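You operate a simulated robot arm through the tools that you are given. There is no shell and no other tool.

You are at the controls of a simulated two-armed robot. One attempt, no reset.

## Task
Check the grey gauge against the tester: green tray if they agree, yellow tray if not.
Fine: gauge on the white post, white port knob open, vent shut, pump to about 60 kPa; vent before lifting it off; leave port and vent open.

Only the result counts: the job must be done as asked and must still hold three seconds after the hand-in. Knocking over, shifting, dropping, spilling or breaking anything else fails it.

## Robot
Two 7-joint arms with four-finger grippers on one trunk that stands fixed in place. Base frame: the origin is at the foot of the trunk, x ahead of it, y to its left, z up; the work surface is at about z = 860. Lengths are in mm, angles in degrees, forces in N, time in s.
The left shoulder is at [40, 181, 1279], the right one opposite. With the tool pointing down near the work surface each hand reaches from about 260 to 820 mm from the base axis, measured 20 degrees to its own side. Payload 3.67 kg a hand.
The TCP of each hand is the grasp point between the finger pads, 28 mm short of the fingertips. In the tool frame z runs along the fingers and y along their closing line. The gripper opens to 112 mm. The gripper's body begins 73 mm behind the TCP.
Orientation is told as [roll, pitch, yaw] about the base's x, y, z axes, in that order, counted from this pose: with the fingers straight down and closing along the base's y, the tool's x points along the base's -x, its y along +y and its z along -z.

## Interface
- The arms move only by the tool jog_arm. It takes "left_plan", "right_plan" or both (then of equal length, played together; a hand with none holds still); each is a list of rows, each a list of 7 numbers: the turn, a rotation vector about the tool's x, y, z in degrees, then the shift along the tool's x, y, z in mm, then the gripper command, from -1 (shut) to 1 (fully open), values between in proportion. In form: [[rx, ry, rz, tx, ty, tz, gripper], ...]. A call has 1 to 20 rows; each row shifts and turns the commanded pose from where the row before left it, along the tool's axes as they then stand. Each row takes 0.2 s and may step no farther than 50 mm and 8.6 degrees from the row before; otherwise, or with a gripper value out of range, the whole call is refused. A pose out of reach is approached as far as the arm can. The call stops where the force on the tool passes 40 N (or 10 N more than at its start, if that is more) or the arm is blocked; 0.2 s more then pass. The fingers move at their own pace and stop on an object; they squeeze with about 42 N. The grip force told is the motor's: it shows also when the fingers shut on nothing. Time passes only in rows, and 0.2 s behind the last, so rows that do not move let the fingers close. It gives the time, the measured TCP pose, the force on the tool (base axes), the opening and the grip force at its end, in the units of the frame above (readings bear some noise), with the torque about the TCP (base axes, N m) and any sound that the robot's microphone picked up, and new pictures: "show" is both (left out), scene, wrist or none (wrist: the cameras of the hands that moved).
- Cameras (640 x 400 px; columns grow to the right, rows downward): "scene" is now at [99.1, 14.8, 1495]; the picture's right is [0.22, -0.97, 0.00], its down [-0.68, -0.16, -0.71] and it looks along [0.69, 0.16, -0.70] (base axes); focal length 309 px, centre (320, 200). "left" rides on the left gripper at [60, 18, -104] in its tool frame; the picture's right is [-0.29, 0.96, 0.00], its down [-0.80, -0.24, -0.55] and it looks along [-0.53, -0.16, 0.83] (tool axes); focal length 234 px, centre (320, 200). "right" rides on the right gripper at [60, -18, -104] in its tool frame; the picture's right is [0.29, 0.96, 0.00], its down [-0.80, 0.24, -0.55] and it looks along [-0.53, 0.16, 0.83] (tool axes); focal length 234 px, centre (320, 200).
- raise_lower(by): slides the trunk up (or, below 0, down) by that many mm; the arms and the scene camera ride with it, the base frame stays. It gives what a move gives, with no picture.
- turn_head(pan, tilt): turns the head with the scene camera to pan (to the left, within 86 degrees either way) and tilt (down, from -29 to 69), counted from straight ahead of the robot. It gives what a move gives, and a new picture of the scene camera.
- locate(camera, pixels): for up to 12 pixels [column, row] of the newest picture of that camera ("zoom" is the newest enlarged one), the place [x, y, z] in the base frame of the surface seen there, good to about 2 mm. The clock stands still meanwhile.
- close_up(camera, box): a new picture of the part [left, top, right, bottom] of that camera's present view, enlarged. The clock stands still meanwhile.
- close_job(): hands the job in; it is judged then, once.

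Unless the task says otherwise, let go and move clear before handing in.

The tools are called after "Request:" as name(argument=value, ...) on one line, values as JSON. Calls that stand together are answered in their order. jog_arm: Moves the arms, as the interface text tells. Its arguments: {"type":"object","properties":{"left_plan":{"type":"array"},"right_plan":{"type":"array"},"show":{"type":"string","enum":["both","scene","wrist","none"]}},"required":[]} The other tools are called the same way: raise_lower (by) slides the trunk up or down; turn_head (pan, tilt) turns the head that bears the scene camera; locate (camera, pixels) gives the place of the surface under pixels of a picture; close_up (camera, box) takes an enlarged picture of a part of a camera's view; close_job () hands the job in.

At the start:

```text
clock: 0.0
left_eef_pos: [397.2, 313.4, 1217.4]
left_tool_rot: [0.1, -0.1, 0.1]
left_ft_force: [-0.5, 0.3, 0.5]
left_moment: [-0.01, 0.0, 0.02]
left_gripper_width: 112.0
left_grip_force: 0.0
right_eef_pos: [505.7, -22.7, 1128.8]
right_tool_rot: [0.0, 0.0, -0.1]
right_ft_force: [0.6, 0.3, -0.2]
right_moment: [0.0, 0.03, 0.03]
right_gripper_width: 111.9
right_grip_force: 0.0
trunk travel left (down, up): [-400.0, 114.0]
head pan, tilt: [12.9, 44.5]
```

scene: 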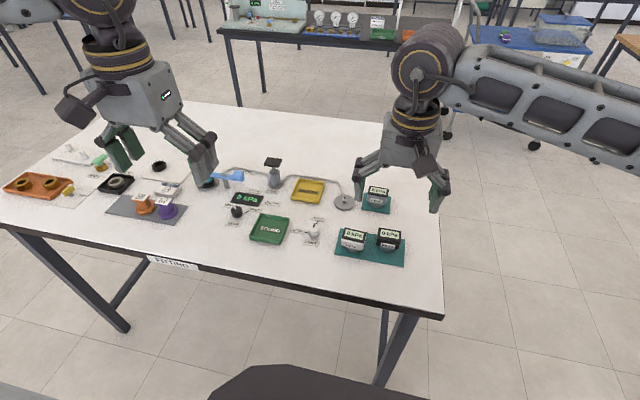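
right: 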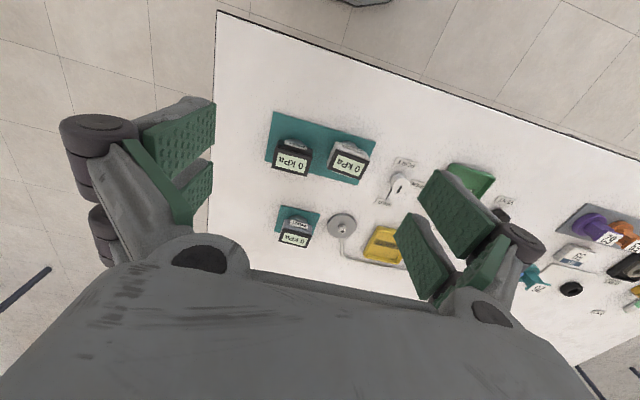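
left: 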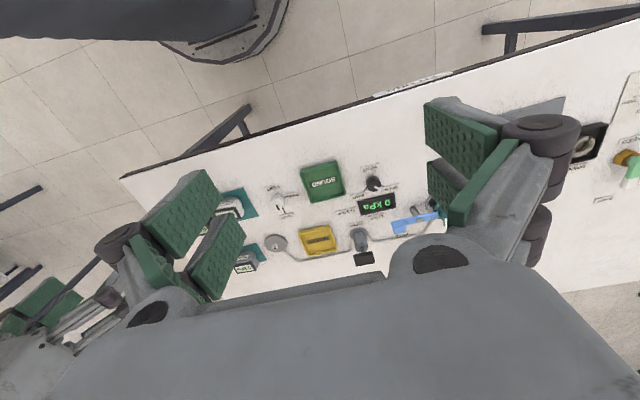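

The scene shows gauges at about (352,240), (388,238) and (377,195), a post at (344,202), trays at (268,228) and (308,190), and the tester in the middle. I'll take close-ups to read labels.

Request:
close_up(camera="scene", box=[320, 170, 440, 270])

Request:
close_up(camera="scene", box=[190, 145, 350, 255])

Request:
close_up(camera="scene", box=[0, 130, 200, 260])

```text
4.00 times, centred on (380, 220) of scene
```

zoom: 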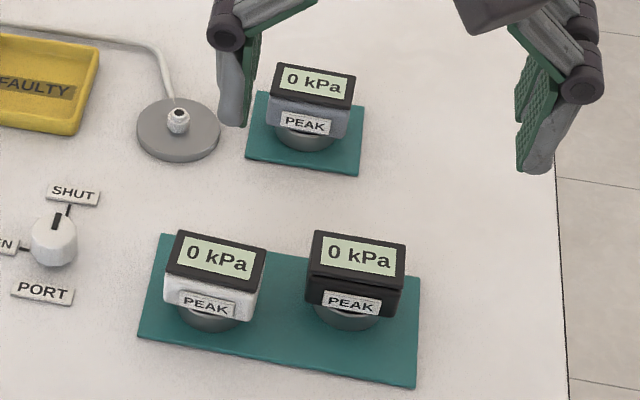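

```text
3.64 times, centred on (270, 200) of scene
```

zoom: 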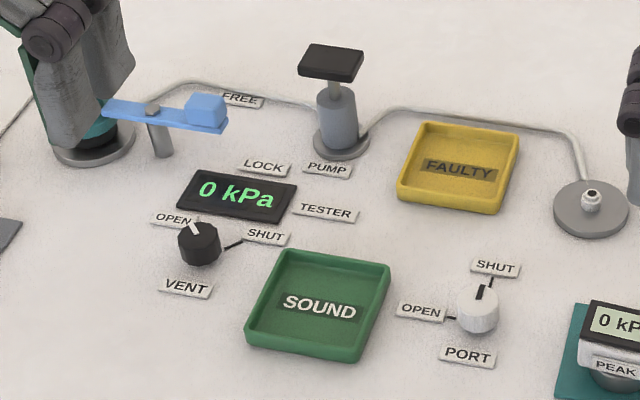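

```text
3.08 times, centred on (100, 195) of scene
```

zoom: 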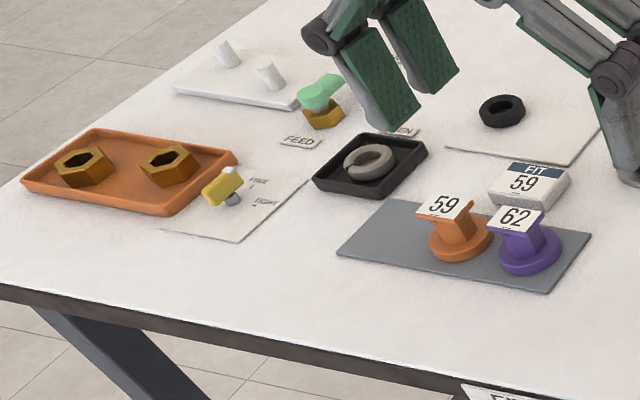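

The grey gauge sits alone at scene (377,195); the white post is likely the nipple at (344,202). A blue lever marked FREE/LOCK at (225,178) is half hidden by the left hand, so I'll look at it through the wrist cameras.

Request:
close_up(camera="left", box=[230, 150, 470, 290])

Request:
close_up(camera="right", box=[250, 100, 430, 280])

Request:
close_up(camera="right", box=[460, 160, 640, 320])

```text
2.67 times, centred on (350, 220) of left
```

zoom: 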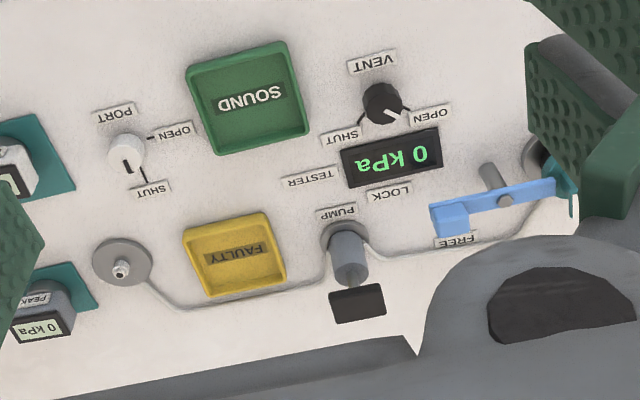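

```text
2.22 times, centred on (340, 190) of right
```

zoom: 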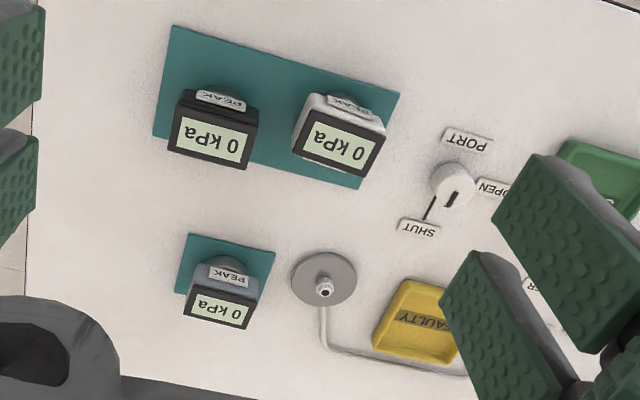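

```text
2.50 times, centred on (550, 240) of right
```

zoom: 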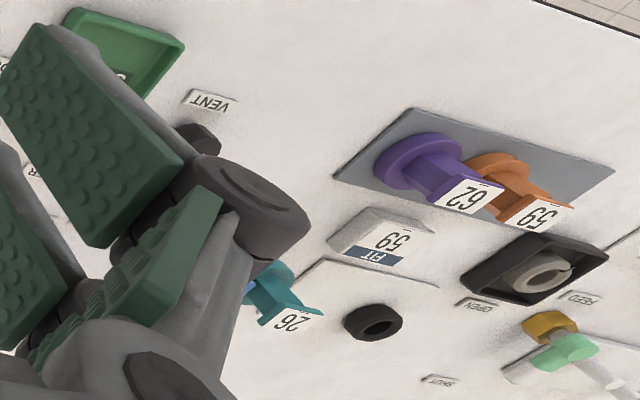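

The lever and a plug "26" seem to belong to another fixture next to the line. I'll measure the key points in the scene picture.

Request:
locate(camera="scene", pixels=[[344.5, 198.5], [344, 205], [378, 189], [376, 201], [314, 228], [237, 207], [237, 203], [273, 162], [275, 175], [269, 229], [308, 191], [245, 199]])

Request:
locate(camera="left", pixels=[[374, 182], [277, 206], [274, 244], [275, 250], [361, 240], [354, 263], [400, 223], [418, 216], [415, 225], [320, 184], [318, 240], [245, 262]])

```text
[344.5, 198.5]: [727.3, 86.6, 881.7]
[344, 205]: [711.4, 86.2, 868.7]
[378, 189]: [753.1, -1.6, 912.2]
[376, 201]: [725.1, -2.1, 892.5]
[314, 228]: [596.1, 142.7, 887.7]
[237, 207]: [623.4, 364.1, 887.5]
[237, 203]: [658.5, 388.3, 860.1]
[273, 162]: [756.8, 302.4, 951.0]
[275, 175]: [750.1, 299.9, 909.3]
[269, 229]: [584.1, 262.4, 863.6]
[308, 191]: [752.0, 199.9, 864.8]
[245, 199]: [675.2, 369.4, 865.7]
```

```text
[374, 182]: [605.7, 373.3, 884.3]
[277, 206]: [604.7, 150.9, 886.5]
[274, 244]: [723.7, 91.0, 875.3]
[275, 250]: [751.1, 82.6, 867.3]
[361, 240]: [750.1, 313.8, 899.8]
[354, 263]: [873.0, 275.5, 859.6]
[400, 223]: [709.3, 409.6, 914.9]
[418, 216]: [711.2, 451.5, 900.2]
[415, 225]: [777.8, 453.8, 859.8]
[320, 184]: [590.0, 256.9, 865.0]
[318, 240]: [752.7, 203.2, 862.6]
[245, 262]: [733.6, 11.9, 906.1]
```

The measured points are: post about (720,87), grey gauge about (735,-2), port knob (600,145), vent knob (615,370), pump (752,302). I'll move the left hand sideways to clear the view of the lever.

Request:
jog_arm(left_plan=[[0, 0, 0, 0, 45, 0, 1], [0, 0, 0, 0, 45, 0, 1], [0, 0, 0, 0, 45, 0, 1], [0, 0, 0, 0, 45, 0, 1]], show="both")

Request:
close_up(camera="scene", box=[180, 145, 300, 220])

```text
clock: 1.0
left_eef_pos: [396.3, 493.8, 1219.8]
left_tool_rot: [0.0, 0.0, -0.1]
left_ft_force: [-0.3, 0.0, 0.0]
left_moment: [-0.01, -0.03, -0.03]
left_gripper_width: 112.1
left_grip_force: 0.0
right_eef_pos: [504.2, -23.1, 1129.8]
right_tool_rot: [0.0, -0.1, -0.1]
right_ft_force: [-0.1, 0.5, 0.3]
right_moment: [-0.01, -0.02, 0.04]
right_gripper_width: 112.2
right_grip_force: 0.0
trunk travel left (down, up): [-400.0, 114.0]
head pan, tilt: [12.9, 44.5]
```

scene: 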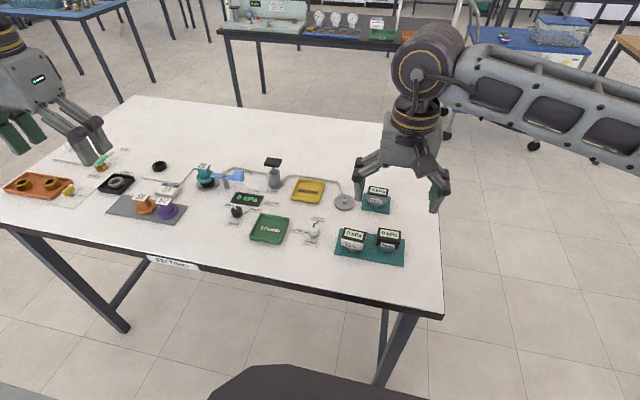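
left: 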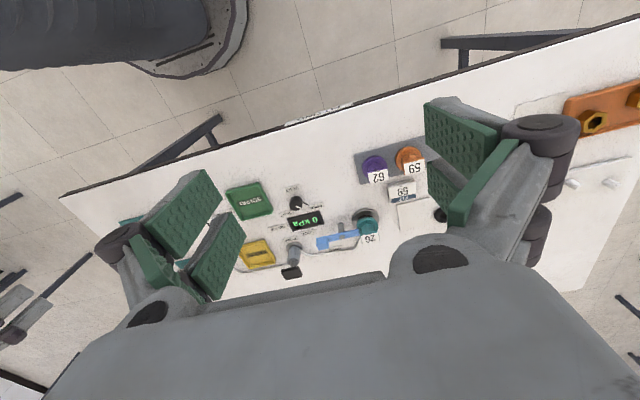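

```text
5.33 times, centred on (240, 182) of scene
```

zoom: 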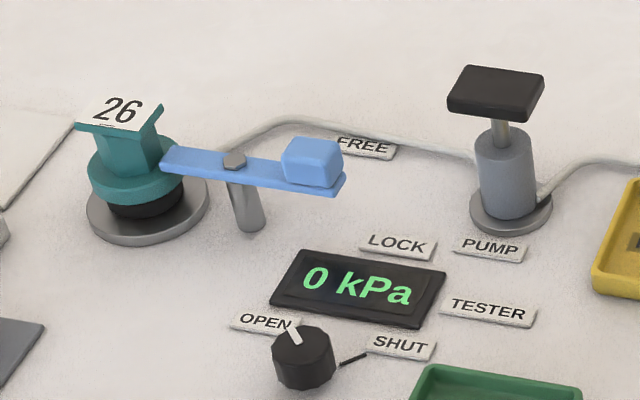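

The clamp lever crosses the plug-26 flange; I'll measure where its handle points relative to FREE and LOCK.

Request:
locate(camera="zoom", pixels=[[365, 149], [397, 247], [235, 158], [310, 150], [170, 160], [320, 185], [150, 180], [125, 110], [248, 222], [490, 82], [150, 235], [300, 340]])

Request:
close_up(camera="left", box=[220, 170, 440, 290])

```text
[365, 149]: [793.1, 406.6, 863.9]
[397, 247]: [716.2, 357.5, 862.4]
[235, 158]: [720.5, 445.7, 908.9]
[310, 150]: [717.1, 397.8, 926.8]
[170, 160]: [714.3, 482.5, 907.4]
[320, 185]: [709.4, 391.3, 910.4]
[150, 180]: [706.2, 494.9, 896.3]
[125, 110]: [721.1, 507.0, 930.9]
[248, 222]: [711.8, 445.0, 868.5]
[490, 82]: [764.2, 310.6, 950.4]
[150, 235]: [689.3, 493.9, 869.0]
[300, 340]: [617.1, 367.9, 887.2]
```

```text
2.91 times, centred on (330, 230) of left
```

zoom: 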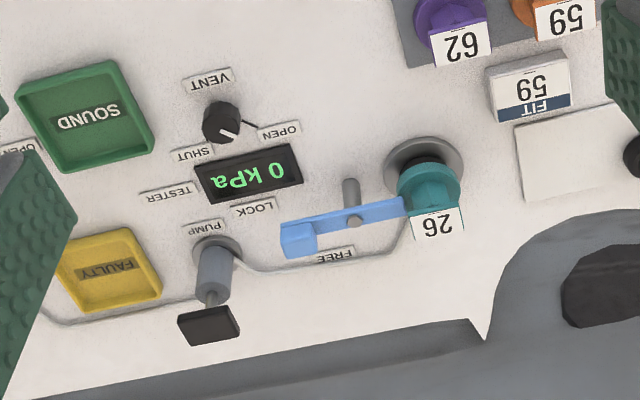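

The lever handle runs along -y from its pivot toward the LOCK label (716,357), so it is locked and can stay as it is. Now I'll study the grey gauge closely.

Request:
close_up(camera="scene", box=[330, 170, 410, 220])

```text
8.00 times, centred on (370, 195) of scene
```

zoom: 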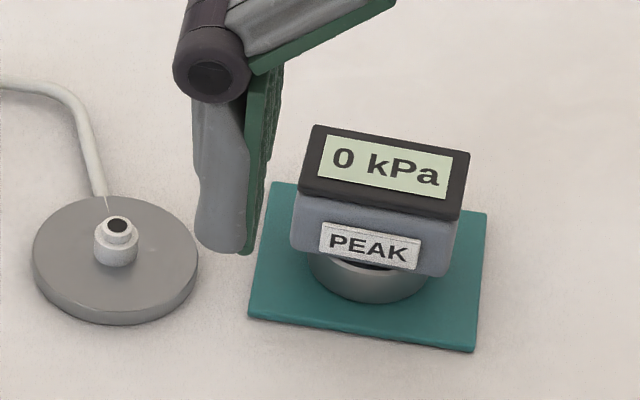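

Request:
locate(camera="zoom", pixels=[[118, 225], [118, 245], [310, 150], [460, 175], [385, 142], [370, 205], [300, 215], [445, 240], [320, 275], [420, 290], [370, 295], [45, 250]])

Request:
locate(camera="zoom", pixels=[[190, 265], [115, 315], [100, 205], [318, 128], [467, 155], [303, 187], [455, 215], [295, 240], [443, 270], [255, 310], [475, 345], [275, 188]])

```text
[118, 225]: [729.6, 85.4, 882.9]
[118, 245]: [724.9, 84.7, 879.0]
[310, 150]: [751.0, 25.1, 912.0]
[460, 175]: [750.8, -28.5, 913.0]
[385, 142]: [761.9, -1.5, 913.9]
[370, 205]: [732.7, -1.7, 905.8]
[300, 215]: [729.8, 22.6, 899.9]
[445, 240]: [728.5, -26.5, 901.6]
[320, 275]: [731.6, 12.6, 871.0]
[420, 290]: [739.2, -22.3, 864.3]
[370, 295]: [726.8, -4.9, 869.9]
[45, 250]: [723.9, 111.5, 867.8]
```

```text
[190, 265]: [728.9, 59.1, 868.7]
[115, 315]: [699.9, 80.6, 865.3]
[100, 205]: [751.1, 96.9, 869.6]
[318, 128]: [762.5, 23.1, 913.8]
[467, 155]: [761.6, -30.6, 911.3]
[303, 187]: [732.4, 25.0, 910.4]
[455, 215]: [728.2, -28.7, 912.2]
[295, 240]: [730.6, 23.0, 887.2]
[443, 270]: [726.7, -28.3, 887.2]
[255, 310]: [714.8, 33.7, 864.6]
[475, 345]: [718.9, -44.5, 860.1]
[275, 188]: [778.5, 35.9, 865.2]
```

The gauge body spans about y -29…25, x 729…763, z 885…913, and the post centre is about (728,85.5). I'll bring the right hand above the grey gauge, staying high, and measure the knob labels.

Request:
jog_arm(right_plan=[[0, 0, 0, -40, 3.4, 16, 1], [0, 0, 0, -40, 3.4, 16, 1], [0, 0, 0, -40, 3.4, 16, 1], [0, 0, 0, -40, 3.4, 16, 1], [0, 0, 0, -40, 3.4, 16, 1], [0, 0, 0, -40, 3.4, 16, 1], [0, 0, 0, 0, 0, 0, 1]], show="both")

Request:
close_up(camera="scene", box=[220, 190, 340, 260])

```text
clock: 2.6
left_eef_pos: [398.9, 490.5, 1220.5]
left_tool_rot: [0.1, 0.1, 0.0]
left_ft_force: [0.5, 0.0, -0.8]
left_moment: [0.04, 0.02, -0.01]
left_gripper_width: 112.1
left_grip_force: 0.0
right_eef_pos: [746.0, -4.3, 1034.2]
right_tool_rot: [0.2, 0.1, 0.1]
right_ft_force: [-0.6, -0.6, 0.0]
right_moment: [0.08, 0.02, 0.01]
right_gripper_width: 112.1
right_grip_force: 0.0
trunk travel left (down, up): [-400.0, 114.0]
head pan, tilt: [12.9, 44.5]
```

scene: 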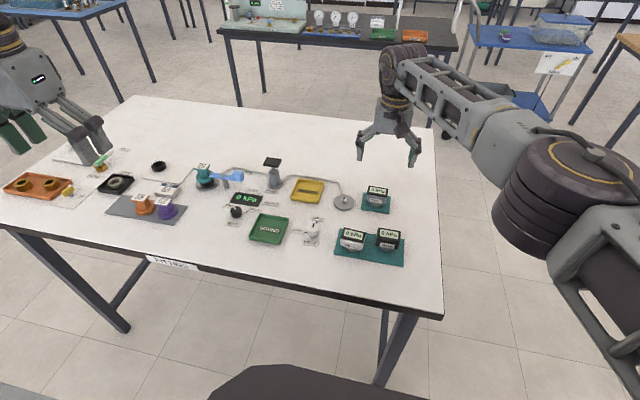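
right: 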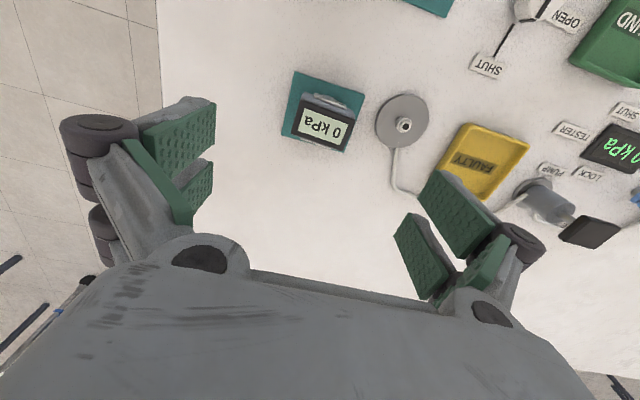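

```text
5.33 times, centred on (280, 225) of scene
```

zoom: 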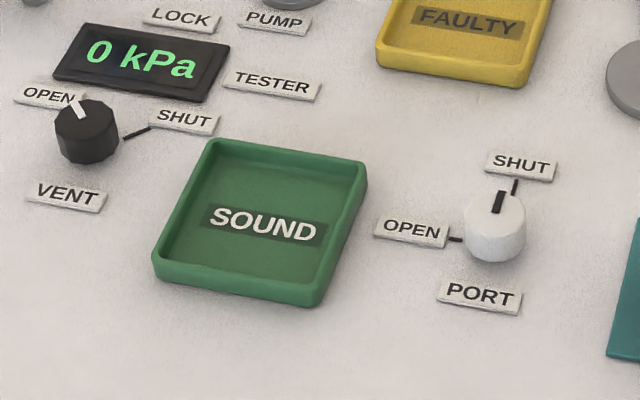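

Request:
locate(camera="zoom", pixels=[[48, 95], [185, 120], [86, 120], [77, 108], [140, 132], [520, 166], [411, 231], [495, 212], [498, 198], [515, 187], [457, 240], [120, 135]])

Request:
locate(camera="zoom", pixels=[[214, 142], [362, 167], [318, 303], [155, 262], [466, 222], [524, 225], [58, 125], [116, 130], [495, 255], [88, 158], [225, 165], [310, 270]])

Request:
locate(camera="right", pixels=[[403, 124], [403, 129], [383, 118], [424, 122], [404, 100], [322, 122], [299, 104], [350, 118], [343, 143], [297, 133], [330, 95], [470, 122]])

```text
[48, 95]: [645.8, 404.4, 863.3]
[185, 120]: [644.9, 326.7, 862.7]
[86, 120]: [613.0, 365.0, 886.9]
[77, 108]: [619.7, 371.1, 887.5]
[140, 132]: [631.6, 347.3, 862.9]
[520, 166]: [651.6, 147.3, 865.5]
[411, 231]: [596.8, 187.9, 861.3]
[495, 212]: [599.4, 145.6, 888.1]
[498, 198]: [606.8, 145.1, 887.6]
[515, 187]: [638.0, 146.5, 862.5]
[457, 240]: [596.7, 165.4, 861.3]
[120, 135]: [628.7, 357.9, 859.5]
```

```text
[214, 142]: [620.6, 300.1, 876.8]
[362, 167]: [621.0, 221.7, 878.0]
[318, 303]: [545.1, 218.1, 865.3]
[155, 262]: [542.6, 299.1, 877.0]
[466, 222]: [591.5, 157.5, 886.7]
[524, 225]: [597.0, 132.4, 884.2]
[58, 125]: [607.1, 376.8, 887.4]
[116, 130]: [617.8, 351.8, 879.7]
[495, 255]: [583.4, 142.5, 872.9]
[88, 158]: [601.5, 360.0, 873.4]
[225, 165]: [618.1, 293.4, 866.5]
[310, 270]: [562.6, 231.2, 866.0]
```

```text
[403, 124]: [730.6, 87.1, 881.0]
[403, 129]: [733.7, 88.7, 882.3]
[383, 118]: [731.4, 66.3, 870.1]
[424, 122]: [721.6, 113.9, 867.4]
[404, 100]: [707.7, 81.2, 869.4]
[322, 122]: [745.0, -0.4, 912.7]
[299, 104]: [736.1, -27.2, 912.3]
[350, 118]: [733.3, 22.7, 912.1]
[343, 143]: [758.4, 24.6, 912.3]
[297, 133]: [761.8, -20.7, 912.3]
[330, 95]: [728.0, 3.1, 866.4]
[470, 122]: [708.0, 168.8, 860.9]
```

Port knob is at (596,145) pointing +x (SHUT), needing +90° about z; vent knob is at (613,365) pointing at +45° (OPEN), needing -90° to shut. I'll zoom the right camera on the gauge and the post to refine centres.

Request:
close_up(camera="right", box=[270, 60, 430, 160])

```text
4.00 times, centred on (350, 110) of right
```

zoom: 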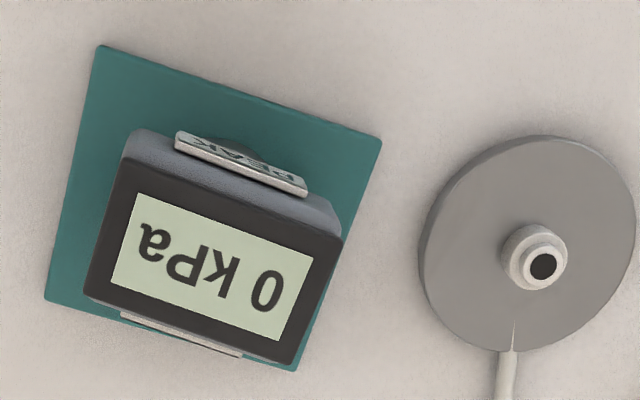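

Request:
locate(camera="zoom", pixels=[[543, 266], [537, 232], [505, 262], [425, 240], [632, 240], [535, 140], [528, 348], [130, 160], [338, 240], [290, 360], [88, 295], [213, 262]])

Request:
locate(camera="zoom", pixels=[[110, 55], [378, 140], [290, 365], [50, 298], [240, 180], [180, 330], [555, 240], [565, 262], [530, 288], [560, 140], [600, 170], [440, 310]])

```text
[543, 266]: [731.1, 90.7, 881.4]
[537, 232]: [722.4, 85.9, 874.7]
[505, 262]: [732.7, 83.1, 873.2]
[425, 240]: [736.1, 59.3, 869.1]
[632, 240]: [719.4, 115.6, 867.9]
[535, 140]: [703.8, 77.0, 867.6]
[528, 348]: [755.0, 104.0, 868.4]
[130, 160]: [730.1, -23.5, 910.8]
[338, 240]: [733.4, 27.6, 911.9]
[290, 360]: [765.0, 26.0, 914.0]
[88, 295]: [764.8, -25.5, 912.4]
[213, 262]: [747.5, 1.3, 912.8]
```

```text
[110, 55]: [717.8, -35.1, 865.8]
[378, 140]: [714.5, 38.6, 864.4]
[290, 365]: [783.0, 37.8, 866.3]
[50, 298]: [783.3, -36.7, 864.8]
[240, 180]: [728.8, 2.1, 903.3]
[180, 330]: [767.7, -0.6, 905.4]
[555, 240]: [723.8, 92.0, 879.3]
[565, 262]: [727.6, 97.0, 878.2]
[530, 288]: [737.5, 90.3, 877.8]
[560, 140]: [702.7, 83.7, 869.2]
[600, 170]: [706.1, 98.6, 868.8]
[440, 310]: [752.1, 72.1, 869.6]
```

The two cameras agree that the post lies about -18 mm in x and +87 mm in y from the gauge centre, with the gauge centre near (747,-0.5). I'll descend around the gauge with the fingers open.

Request:
jog_arm(right_plan=[[0, 0, 0, -1, 3, 33, 1], [0, 0, 0, 0, 0, 33, 1], [0, 0, 0, 0, 0, 33, 1], [0, 0, 0, 0, 0, 33, 1], [0, 0, 0, 0, 0, 0, 1]], show="both")

Request:
close_up(camera="scene", box=[330, 160, 430, 230])

```text
clock: 3.8
left_eef_pos: [397.5, 493.6, 1219.7]
left_tool_rot: [0.0, 0.0, 0.1]
left_ft_force: [1.2, -0.5, -0.1]
left_moment: [0.04, 0.01, -0.03]
left_gripper_width: 111.9
left_grip_force: 0.0
right_eef_pos: [731.7, -6.1, 903.0]
right_tool_rot: [0.0, -0.1, -0.1]
right_ft_force: [0.5, -0.1, -0.4]
right_moment: [0.01, 0.0, 0.01]
right_gripper_width: 112.0
right_grip_force: 0.0
right hand out of reach, approached as far as the arm can: row 2, 3, 4
trunk travel left (down, up): [-400.0, 114.0]
head pan, tilt: [12.9, 44.5]
```

scene: 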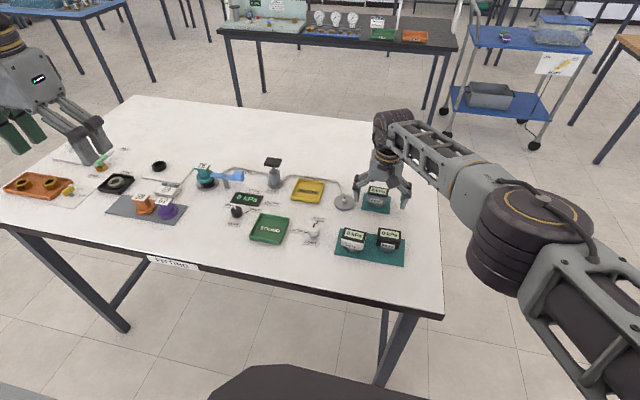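
right: 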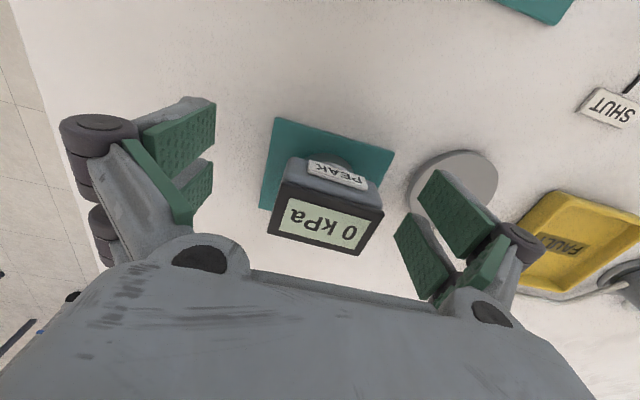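

```text
5.71 times, centred on (380, 195) of scene
```

zoom: 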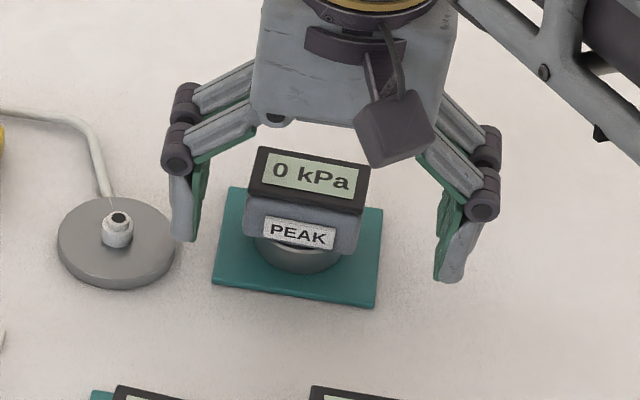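

The right hand stopped short at x = 731.7 (out of reach at this height), so I'll raise the hand and then lower the trunk to gain reach.

Request:
jog_arm(right_plan=[[0, 0, 0, 0, 0, -40, 1], [0, 0, 0, 0, 0, -40, 1], [0, 0, 0, 0, 0, -40, 1], [0, 0, 0, 0, 0, -20, 1], [0, 0, 0, 0, 0, 0, 1]], show="none")

```text
clock: 5.0
left_eef_pos: [399.1, 494.8, 1220.3]
left_tool_rot: [0.0, 0.0, 0.0]
left_ft_force: [0.2, 0.0, 0.1]
left_moment: [0.04, -0.02, -0.01]
left_gripper_width: 111.9
left_grip_force: 0.1
right_eef_pos: [730.8, -2.7, 1042.1]
right_tool_rot: [0.0, 0.0, -0.1]
right_ft_force: [0.7, -0.3, -0.6]
right_moment: [-0.02, 0.02, 0.0]
right_gripper_width: 112.1
right_grip_force: 0.0
trunk travel left (down, up): [-400.0, 114.0]
head pan, tilt: [12.9, 44.5]
```

The hand is back up at z 1042 with 730.8 in x. I'll lower the trunk by 110 mm (right fingertips then at about 904, straddling the gauge with clearance on both sides).

Request:
raise_lower(by=-60)

Request:
turn_head(pan=5, tilt=44.5)

```text
clock: 6.0
left_eef_pos: [397.3, 494.3, 1159.1]
left_tool_rot: [0.0, 0.0, 0.0]
left_ft_force: [-1.0, 0.2, -0.3]
left_moment: [0.0, 0.02, -0.02]
left_gripper_width: 112.0
left_grip_force: 0.0
right_eef_pos: [730.6, -4.1, 982.8]
right_tool_rot: [0.1, 0.1, -0.2]
right_ft_force: [-0.2, -0.4, 0.5]
right_moment: [0.0, -0.02, 0.01]
right_gripper_width: 111.7
right_grip_force: 0.1
trunk travel left (down, up): [-340.0, 174.0]
head pan, tilt: [12.9, 44.5]
```

```text
clock: 6.7
left_eef_pos: [397.1, 492.7, 1159.3]
left_tool_rot: [0.0, 0.0, 0.0]
left_ft_force: [-0.2, 0.7, 0.0]
left_moment: [-0.01, -0.04, -0.01]
left_gripper_width: 111.8
left_grip_force: 0.1
right_eef_pos: [729.9, -3.7, 982.6]
right_tool_rot: [-0.1, 0.0, -0.1]
right_ft_force: [-0.3, 0.4, -0.8]
right_moment: [0.04, 0.04, -0.02]
right_gripper_width: 112.1
right_grip_force: 0.1
trunk travel left (down, up): [-340.0, 174.0]
head pan, tilt: [5.0, 44.5]
```

scene: 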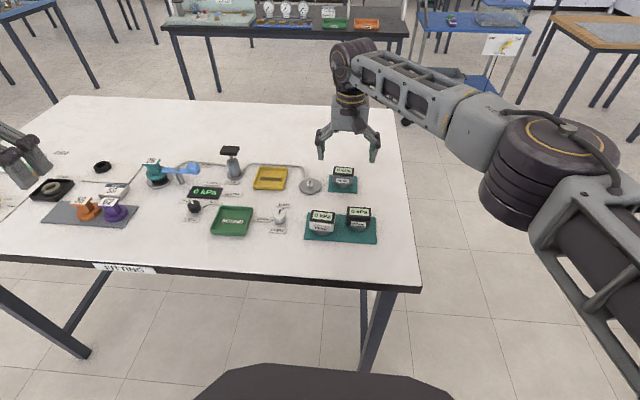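

The elbow is well above the table edge, so lowering further is safe. I'll lower another 60 mm.

Request:
raise_lower(by=-60)

Request:
jog_arm(right_plan=[[0, 0, 0, -16, 3, 0, 1], [0, 0, 0, 0, 0, 0, 1]], show="both")

Request:
close_up(camera="scene", box=[285, 130, 405, 205])

Request:
close_up(camera="right", box=[180, 90, 500, 290])

```text
clock: 7.7
left_eef_pos: [397.5, 493.3, 1099.7]
left_tool_rot: [-0.1, 0.0, 0.1]
left_ft_force: [1.2, 0.6, 0.4]
left_moment: [-0.02, 0.0, 0.02]
left_gripper_width: 111.9
left_grip_force: 0.0
right_eef_pos: [731.4, -3.7, 923.7]
right_tool_rot: [-0.1, -0.1, -0.1]
right_ft_force: [0.7, 0.1, 0.4]
right_moment: [-0.01, 0.0, -0.05]
right_gripper_width: 112.0
right_grip_force: 0.0
trunk travel left (down, up): [-280.0, 234.0]
head pan, tilt: [5.0, 44.5]
```

```text
clock: 8.3
left_eef_pos: [397.6, 493.7, 1099.9]
left_tool_rot: [0.0, 0.1, 0.0]
left_ft_force: [-0.4, 0.8, 0.2]
left_moment: [0.05, 0.01, 0.01]
left_gripper_width: 111.9
left_grip_force: 0.0
right_eef_pos: [747.3, -2.0, 923.0]
right_tool_rot: [0.1, 0.0, -0.1]
right_ft_force: [-0.3, -0.1, 0.0]
right_moment: [0.06, -0.02, -0.02]
right_gripper_width: 112.2
right_grip_force: 0.1
trunk travel left (down, up): [-280.0, 234.0]
head pan, tilt: [5.0, 44.5]
```

scene: 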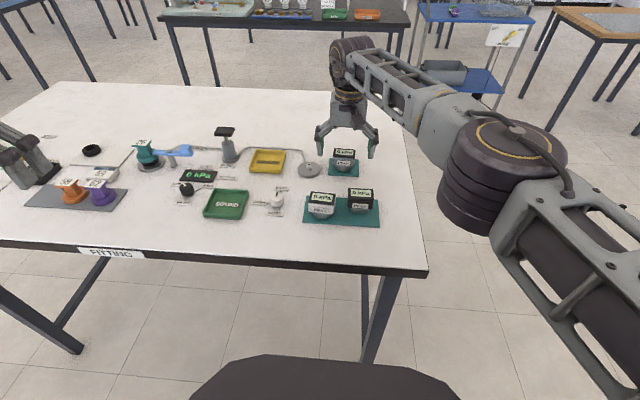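
right: 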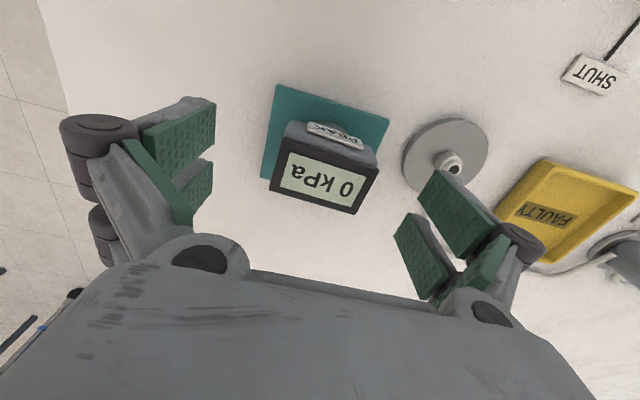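

```text
5.33 times, centred on (345, 168) of scene
```

zoom: 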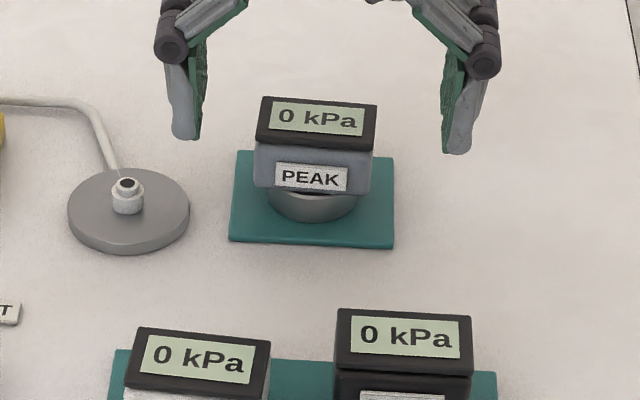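

```text
2.00 times, centred on (340, 190) of right
```

zoom: 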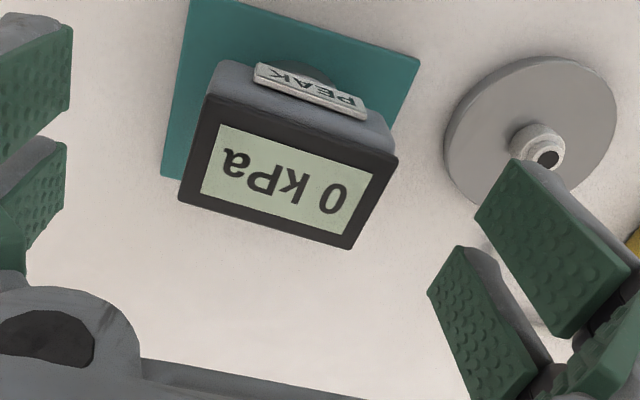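

Request:
locate(camera="zoom", pixels=[[212, 99], [393, 159], [345, 244], [184, 197], [285, 175], [548, 158], [540, 135], [513, 148], [448, 150], [612, 130], [565, 62], [535, 150]])

Request:
locate(camera="scene", pixels=[[309.0, 164.2], [309, 167], [298.2, 172], [320, 172], [309, 178], [334.5, 150.5], [355, 152.5], [333.5, 157], [353.5, 159.5], [334, 163], [353, 164], [345, 153]])

```text
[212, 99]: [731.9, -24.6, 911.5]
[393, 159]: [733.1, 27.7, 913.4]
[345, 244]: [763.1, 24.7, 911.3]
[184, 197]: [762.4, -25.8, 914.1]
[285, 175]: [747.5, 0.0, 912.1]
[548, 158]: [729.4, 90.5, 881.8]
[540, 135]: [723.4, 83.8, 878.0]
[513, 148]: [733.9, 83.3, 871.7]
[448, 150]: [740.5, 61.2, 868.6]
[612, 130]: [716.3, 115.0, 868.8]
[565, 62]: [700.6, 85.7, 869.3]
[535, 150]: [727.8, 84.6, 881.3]
```

```text
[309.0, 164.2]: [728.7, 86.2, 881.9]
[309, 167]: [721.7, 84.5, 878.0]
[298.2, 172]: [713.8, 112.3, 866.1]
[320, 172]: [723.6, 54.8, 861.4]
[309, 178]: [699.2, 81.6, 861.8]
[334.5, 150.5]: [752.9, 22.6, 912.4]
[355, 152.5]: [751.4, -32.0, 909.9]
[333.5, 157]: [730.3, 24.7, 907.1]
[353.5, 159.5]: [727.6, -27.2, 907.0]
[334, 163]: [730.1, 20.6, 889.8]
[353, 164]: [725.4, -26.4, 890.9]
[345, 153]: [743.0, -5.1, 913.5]
```

The hand at (747,-2,923) is centred over the gauge body. I'll go down to z≈902 and close.

Request:
jog_arm(right_plan=[[0, 0, 0, 0, 1, 11, 1], [0, 0, 0, 0, 0, 10, 1], [0, 0, 0, 0, 0, 0, 0.3], [0, 0, 0, 0, 0, 0, -1], [0, 0, 0, 0, 0, 0, -1], [0, 0, 0, 0, 0, 0, -1]], show="both")

Request:
close_up(camera="scene", box=[285, 130, 405, 205])

```text
clock: 9.7
left_eef_pos: [398.9, 494.5, 1099.8]
left_tool_rot: [0.1, 0.0, 0.0]
left_ft_force: [1.6, -0.9, 0.2]
left_moment: [-0.02, 0.01, -0.03]
left_gripper_width: 112.2
left_grip_force: 0.0
right_eef_pos: [747.8, -0.8, 903.1]
right_tool_rot: [0.0, 0.0, -0.1]
right_ft_force: [0.1, -0.1, -0.3]
right_moment: [-0.04, 0.0, 0.02]
right_gripper_width: 55.1
right_grip_force: 41.7
trunk travel left (down, up): [-280.0, 234.0]
head pan, tilt: [5.0, 44.5]
```

scene: 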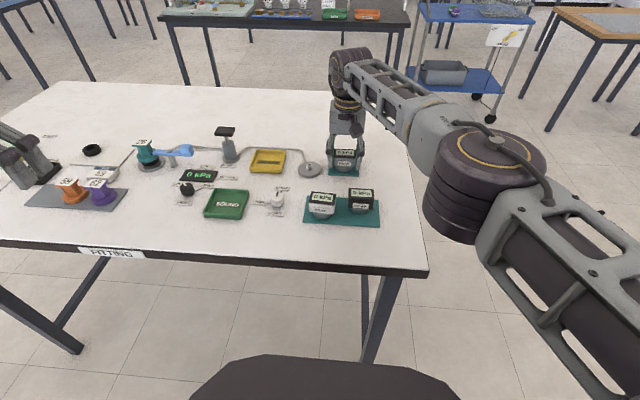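
right: 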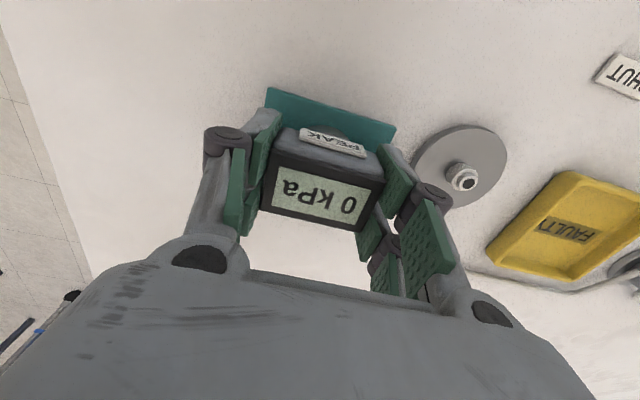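

```text
5.33 times, centred on (345, 168) of scene
```

zoom: 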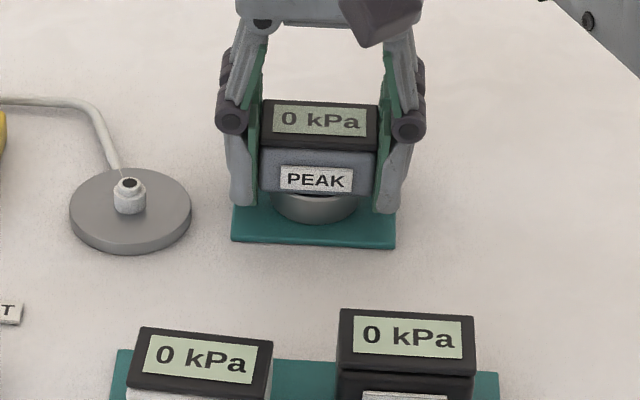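

The gauge is held (width 55.1, 41.7 N). I'll lift it 45 mm and look.

Request:
jog_arm(right_plan=[[0, 0, 0, 0, 0, -15, -1], [0, 0, 0, 0, 0, -15, -1], [0, 0, 0, 0, 0, -15, -1], [0, 0, 0, 0, 0, 0, -1]], show="both")

Request:
close_up(camera="scene", box=[285, 120, 405, 195])

Request:
close_up(camera="right", box=[240, 80, 560, 280])

```text
clock: 10.7
left_eef_pos: [397.7, 493.8, 1100.1]
left_tool_rot: [0.0, 0.0, 0.0]
left_ft_force: [0.8, 0.9, 0.0]
left_moment: [-0.02, 0.01, 0.0]
left_gripper_width: 112.1
left_grip_force: 0.1
right_eef_pos: [746.9, 0.1, 948.4]
right_tool_rot: [-0.1, 0.0, -0.1]
right_ft_force: [-0.9, -0.1, -1.1]
right_moment: [-0.03, 0.01, -0.03]
right_gripper_width: 55.0
right_grip_force: 41.7
trunk travel left (down, up): [-280.0, 234.0]
head pan, tilt: [5.0, 44.5]
```

scene: 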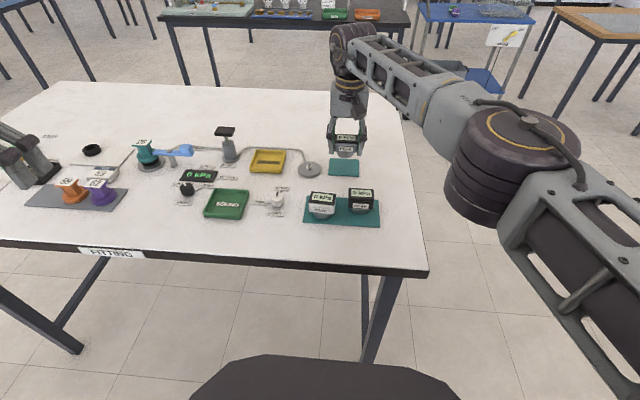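
right: 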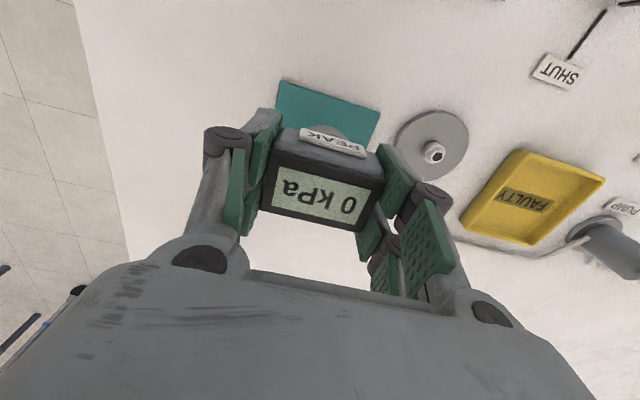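

```text
5.33 times, centred on (345, 158) of scene
```

zoom: 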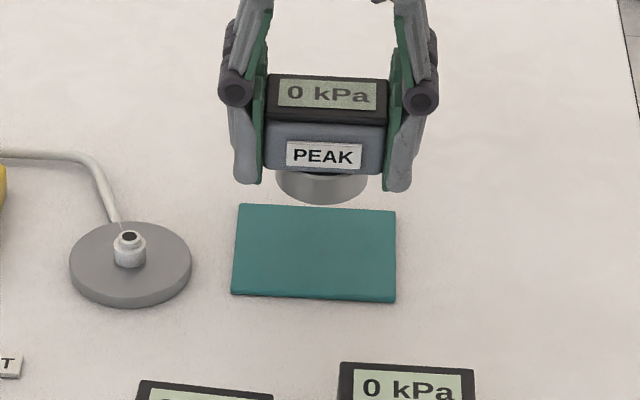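

```text
2.00 times, centred on (400, 180) of right
```

zoom: 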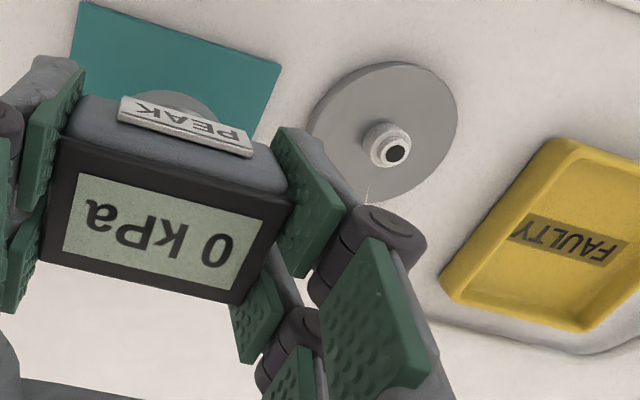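

Request:
locate(camera="zoom", pixels=[[396, 152], [375, 140], [408, 135], [312, 115], [455, 125], [385, 200], [410, 65], [400, 63], [390, 125], [58, 150], [285, 205], [160, 225]])

Request:
close_up(camera="scene", box=[290, 125, 370, 185])

```text
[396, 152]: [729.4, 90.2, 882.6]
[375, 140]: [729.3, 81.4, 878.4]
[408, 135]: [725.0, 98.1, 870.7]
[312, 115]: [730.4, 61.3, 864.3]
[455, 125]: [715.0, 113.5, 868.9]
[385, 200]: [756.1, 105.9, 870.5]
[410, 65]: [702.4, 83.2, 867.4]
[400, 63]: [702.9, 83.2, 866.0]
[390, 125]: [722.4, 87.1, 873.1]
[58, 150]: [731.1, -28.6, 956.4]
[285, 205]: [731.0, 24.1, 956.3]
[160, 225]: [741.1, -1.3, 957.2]
```

```text
6.67 times, centred on (330, 155) of scene
```

zoom: 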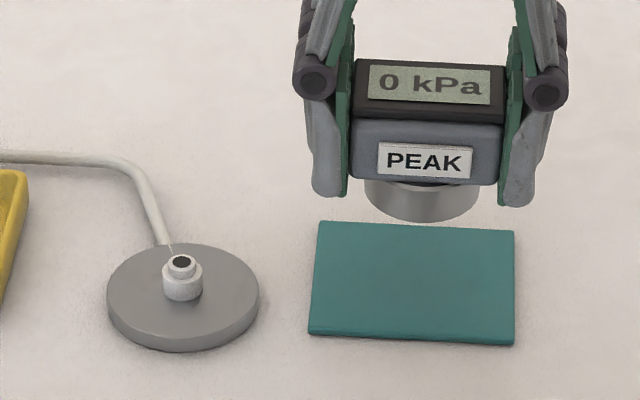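

Request:
locate(camera="zoom", pixels=[[182, 263], [162, 275], [202, 275], [182, 298], [110, 295], [257, 295], [182, 246], [182, 338], [370, 195], [474, 195], [421, 215], [421, 200]])

Request:
locate(camera="zoom", pixels=[[356, 68], [505, 72], [356, 108], [500, 115], [353, 150], [500, 160], [322, 222], [512, 232], [312, 330], [513, 338], [182, 255], [182, 270]])

```text
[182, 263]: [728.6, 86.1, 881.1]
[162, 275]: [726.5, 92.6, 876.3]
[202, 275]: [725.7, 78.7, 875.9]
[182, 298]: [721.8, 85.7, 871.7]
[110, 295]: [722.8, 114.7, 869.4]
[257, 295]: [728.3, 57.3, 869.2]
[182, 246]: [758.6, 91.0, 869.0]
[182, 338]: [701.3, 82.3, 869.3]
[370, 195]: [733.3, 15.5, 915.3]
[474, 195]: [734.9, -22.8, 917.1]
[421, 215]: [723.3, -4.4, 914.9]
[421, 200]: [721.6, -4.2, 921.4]
```

```text
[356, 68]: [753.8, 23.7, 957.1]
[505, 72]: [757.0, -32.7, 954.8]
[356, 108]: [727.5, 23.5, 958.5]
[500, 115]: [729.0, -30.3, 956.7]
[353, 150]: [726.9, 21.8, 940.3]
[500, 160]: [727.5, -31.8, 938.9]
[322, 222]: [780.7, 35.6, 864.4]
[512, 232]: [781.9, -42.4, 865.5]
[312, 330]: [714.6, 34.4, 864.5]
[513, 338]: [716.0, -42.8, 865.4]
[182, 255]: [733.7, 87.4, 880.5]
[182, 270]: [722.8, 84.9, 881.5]
```

Relative to the held gauge, the nipple lies about +89 mm in y and about -17 mm in x. I'll move over it at this height and check the alignment.

Request:
jog_arm(right_plan=[[0, 0, 0, 5.8, 29.7, 0, -1], [0, 0, 0, 5.8, 29.7, 0, -1], [0, 0, 0, 5.8, 29.6, 0, -1], [0, 0, 0, 0, 0, 0, -1], [0, 0, 0, 0, 0, 0, -1]], show="both")

Request:
close_up(camera="scene", box=[270, 130, 350, 190])

Request:
close_up(camera="right", box=[240, 80, 440, 240])

```text
clock: 11.9
left_eef_pos: [397.1, 493.9, 1100.0]
left_tool_rot: [0.0, 0.0, 0.0]
left_ft_force: [0.4, 0.5, 0.3]
left_moment: [0.01, 0.01, -0.01]
left_gripper_width: 112.0
left_grip_force: 0.2
right_eef_pos: [716.3, 69.1, 943.7]
right_tool_rot: [0.0, 0.0, -0.2]
right_ft_force: [-0.6, -0.1, -1.4]
right_moment: [0.03, -0.03, 0.01]
right_gripper_width: 55.2
right_grip_force: 41.6
right hand out of reach, approached as far as the arm can: row 2, 3
trunk travel left (down, up): [-280.0, 234.0]
head pan, tilt: [5.0, 44.5]
```

scene: 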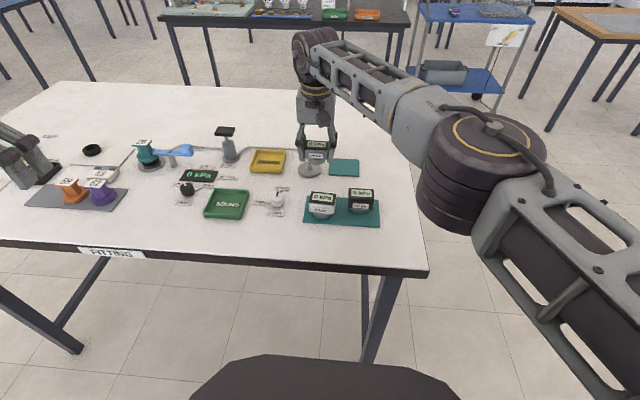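
right: 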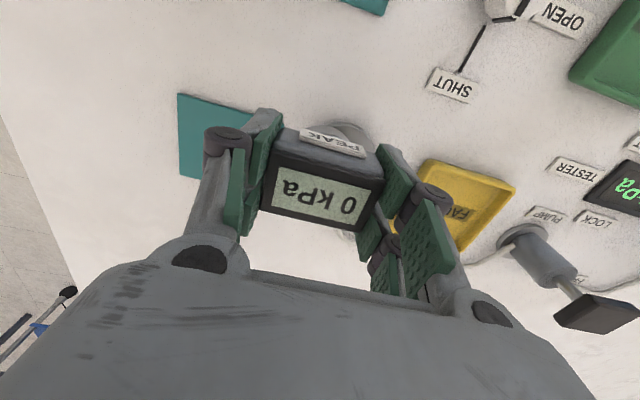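

```text
6.67 times, centred on (310, 160) of scene
```

zoom: 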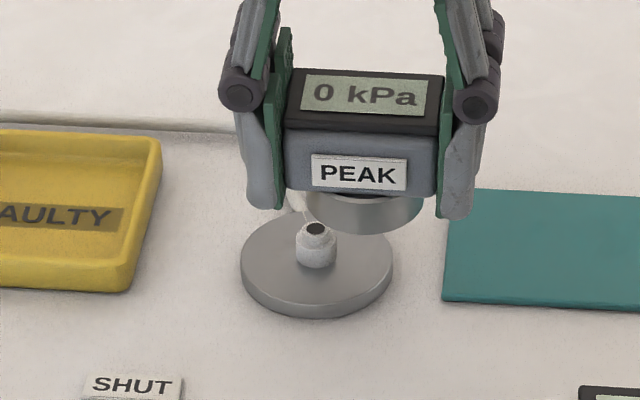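

```text
2.50 times, centred on (340, 160) of right
```

zoom: 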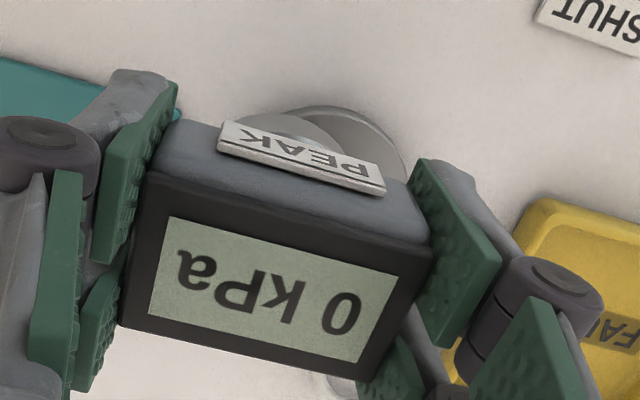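

The right arm runs out of reach at (716,69) – it can't get to the post at (729,88). I'll instead set the gauge down on a free spot of table closer in and take it up with the left hand; first checking free space.

Request:
locate(camera="scene", pixels=[[307, 198], [378, 199], [378, 223], [304, 221], [320, 196], [360, 191], [310, 185], [330, 185], [283, 189], [330, 170], [345, 185], [300, 200]])

Request:
locate(camera="zoom", pixels=[[310, 130], [160, 200], [420, 220], [140, 250], [380, 330], [600, 250], [290, 120], [520, 220], [560, 320], [480, 100], [50, 120], [250, 330]])

```text
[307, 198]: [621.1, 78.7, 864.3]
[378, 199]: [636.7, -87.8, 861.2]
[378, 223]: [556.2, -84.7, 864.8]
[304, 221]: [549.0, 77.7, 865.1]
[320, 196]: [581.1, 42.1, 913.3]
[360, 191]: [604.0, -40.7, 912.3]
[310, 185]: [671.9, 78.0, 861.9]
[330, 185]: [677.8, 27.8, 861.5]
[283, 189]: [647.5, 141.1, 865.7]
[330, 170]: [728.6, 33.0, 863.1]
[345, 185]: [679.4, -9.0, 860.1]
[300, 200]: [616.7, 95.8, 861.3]
```

```text
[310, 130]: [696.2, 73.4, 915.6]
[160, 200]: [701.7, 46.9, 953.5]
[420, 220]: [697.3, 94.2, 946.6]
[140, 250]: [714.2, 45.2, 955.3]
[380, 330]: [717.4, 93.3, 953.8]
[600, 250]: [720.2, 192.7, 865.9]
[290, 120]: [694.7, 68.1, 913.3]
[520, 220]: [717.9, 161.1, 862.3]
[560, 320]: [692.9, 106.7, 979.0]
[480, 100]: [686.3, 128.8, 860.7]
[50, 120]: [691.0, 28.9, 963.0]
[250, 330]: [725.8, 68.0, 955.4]
```

The table between x 636 and 700 is free at y≈45. I'll move the gauge to (672,45), then lower it onto the table.

Request:
jog_arm(right_plan=[[0, 0, 0, 22, -12, 0, -1], [0, 0, 0, 22, -12, 0, -1], [0, 0, 0, 0, 0, 0, -1], [0, 0, 0, 0, 0, 15, -1], [0, 0, 0, 0, 0, 15, -1], [0, 0, 0, 0, 0, 8, -1], [0, 0, 0, 0, 0, 0, -1]], show="both")

Request:
close_up(camera="scene", box=[270, 140, 370, 210])

```text
clock: 13.5
left_eef_pos: [398.9, 493.0, 1099.8]
left_tool_rot: [-0.1, 0.0, 0.0]
left_ft_force: [-0.3, 0.0, -0.4]
left_moment: [0.02, -0.06, -0.05]
left_gripper_width: 112.0
left_grip_force: 0.0
right_eef_pos: [671.5, 43.8, 906.5]
right_tool_rot: [0.0, 0.0, 0.0]
right_ft_force: [0.0, -0.5, -0.2]
right_moment: [0.03, 0.01, -0.01]
right_gripper_width: 54.6
right_grip_force: 42.0
trunk travel left (down, up): [-280.0, 234.0]
head pan, tilt: [5.0, 44.5]
```

scene: 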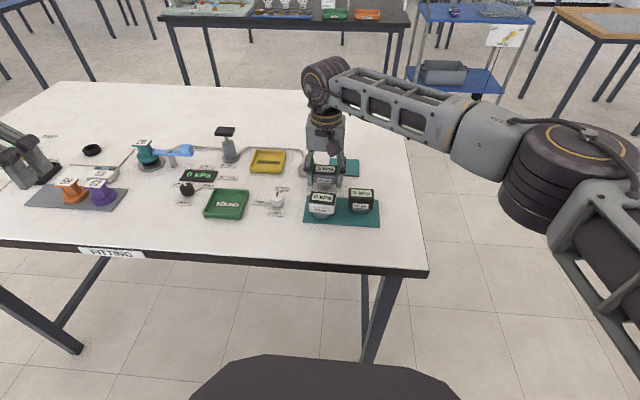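
right: 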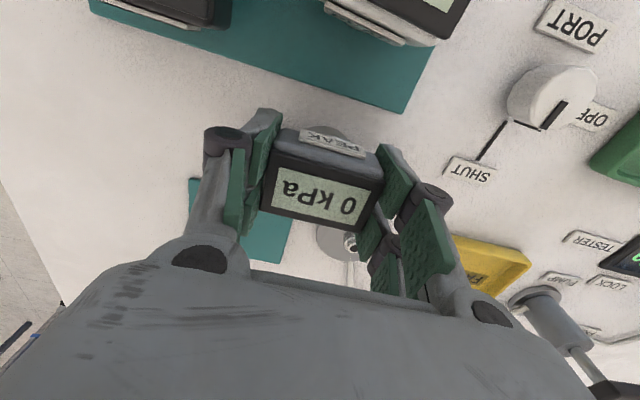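

```text
5.71 times, centred on (320, 175) of scene
```

zoom: 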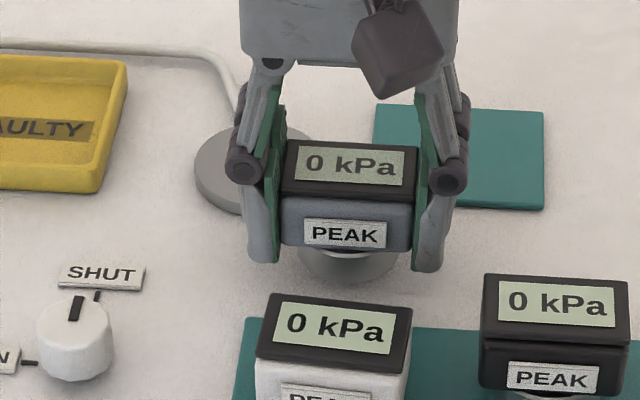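

The gauge's base is still about 7 mm above the table at TCP z 906.5. I'll lower it in small steps until the force shows contact.

Request:
jog_arm(right_plan=[[0, 0, 0, 0, 0, 2, -1], [0, 0, 0, 0, 0, 2, -1], [0, 0, 0, 0, 0, 1.5, -1], [0, 0, 0, 0, 0, 1, -1], [0, 0, 0, 0, 0, 0, -1]], show="none")

```text
clock: 14.7
left_eef_pos: [398.1, 493.8, 1099.6]
left_tool_rot: [0.0, 0.0, -0.1]
left_ft_force: [-0.5, -0.1, -0.5]
left_moment: [0.0, 0.01, -0.01]
left_gripper_width: 112.0
left_grip_force: 0.0
right_eef_pos: [673.3, 45.7, 899.5]
right_tool_rot: [0.0, 0.0, -0.1]
right_ft_force: [-0.4, 0.9, -1.4]
right_moment: [-0.03, -0.01, -0.02]
right_gripper_width: 55.0
right_grip_force: 42.4
trunk travel left (down, up): [-280.0, 234.0]
head pan, tilt: [5.0, 44.5]
```

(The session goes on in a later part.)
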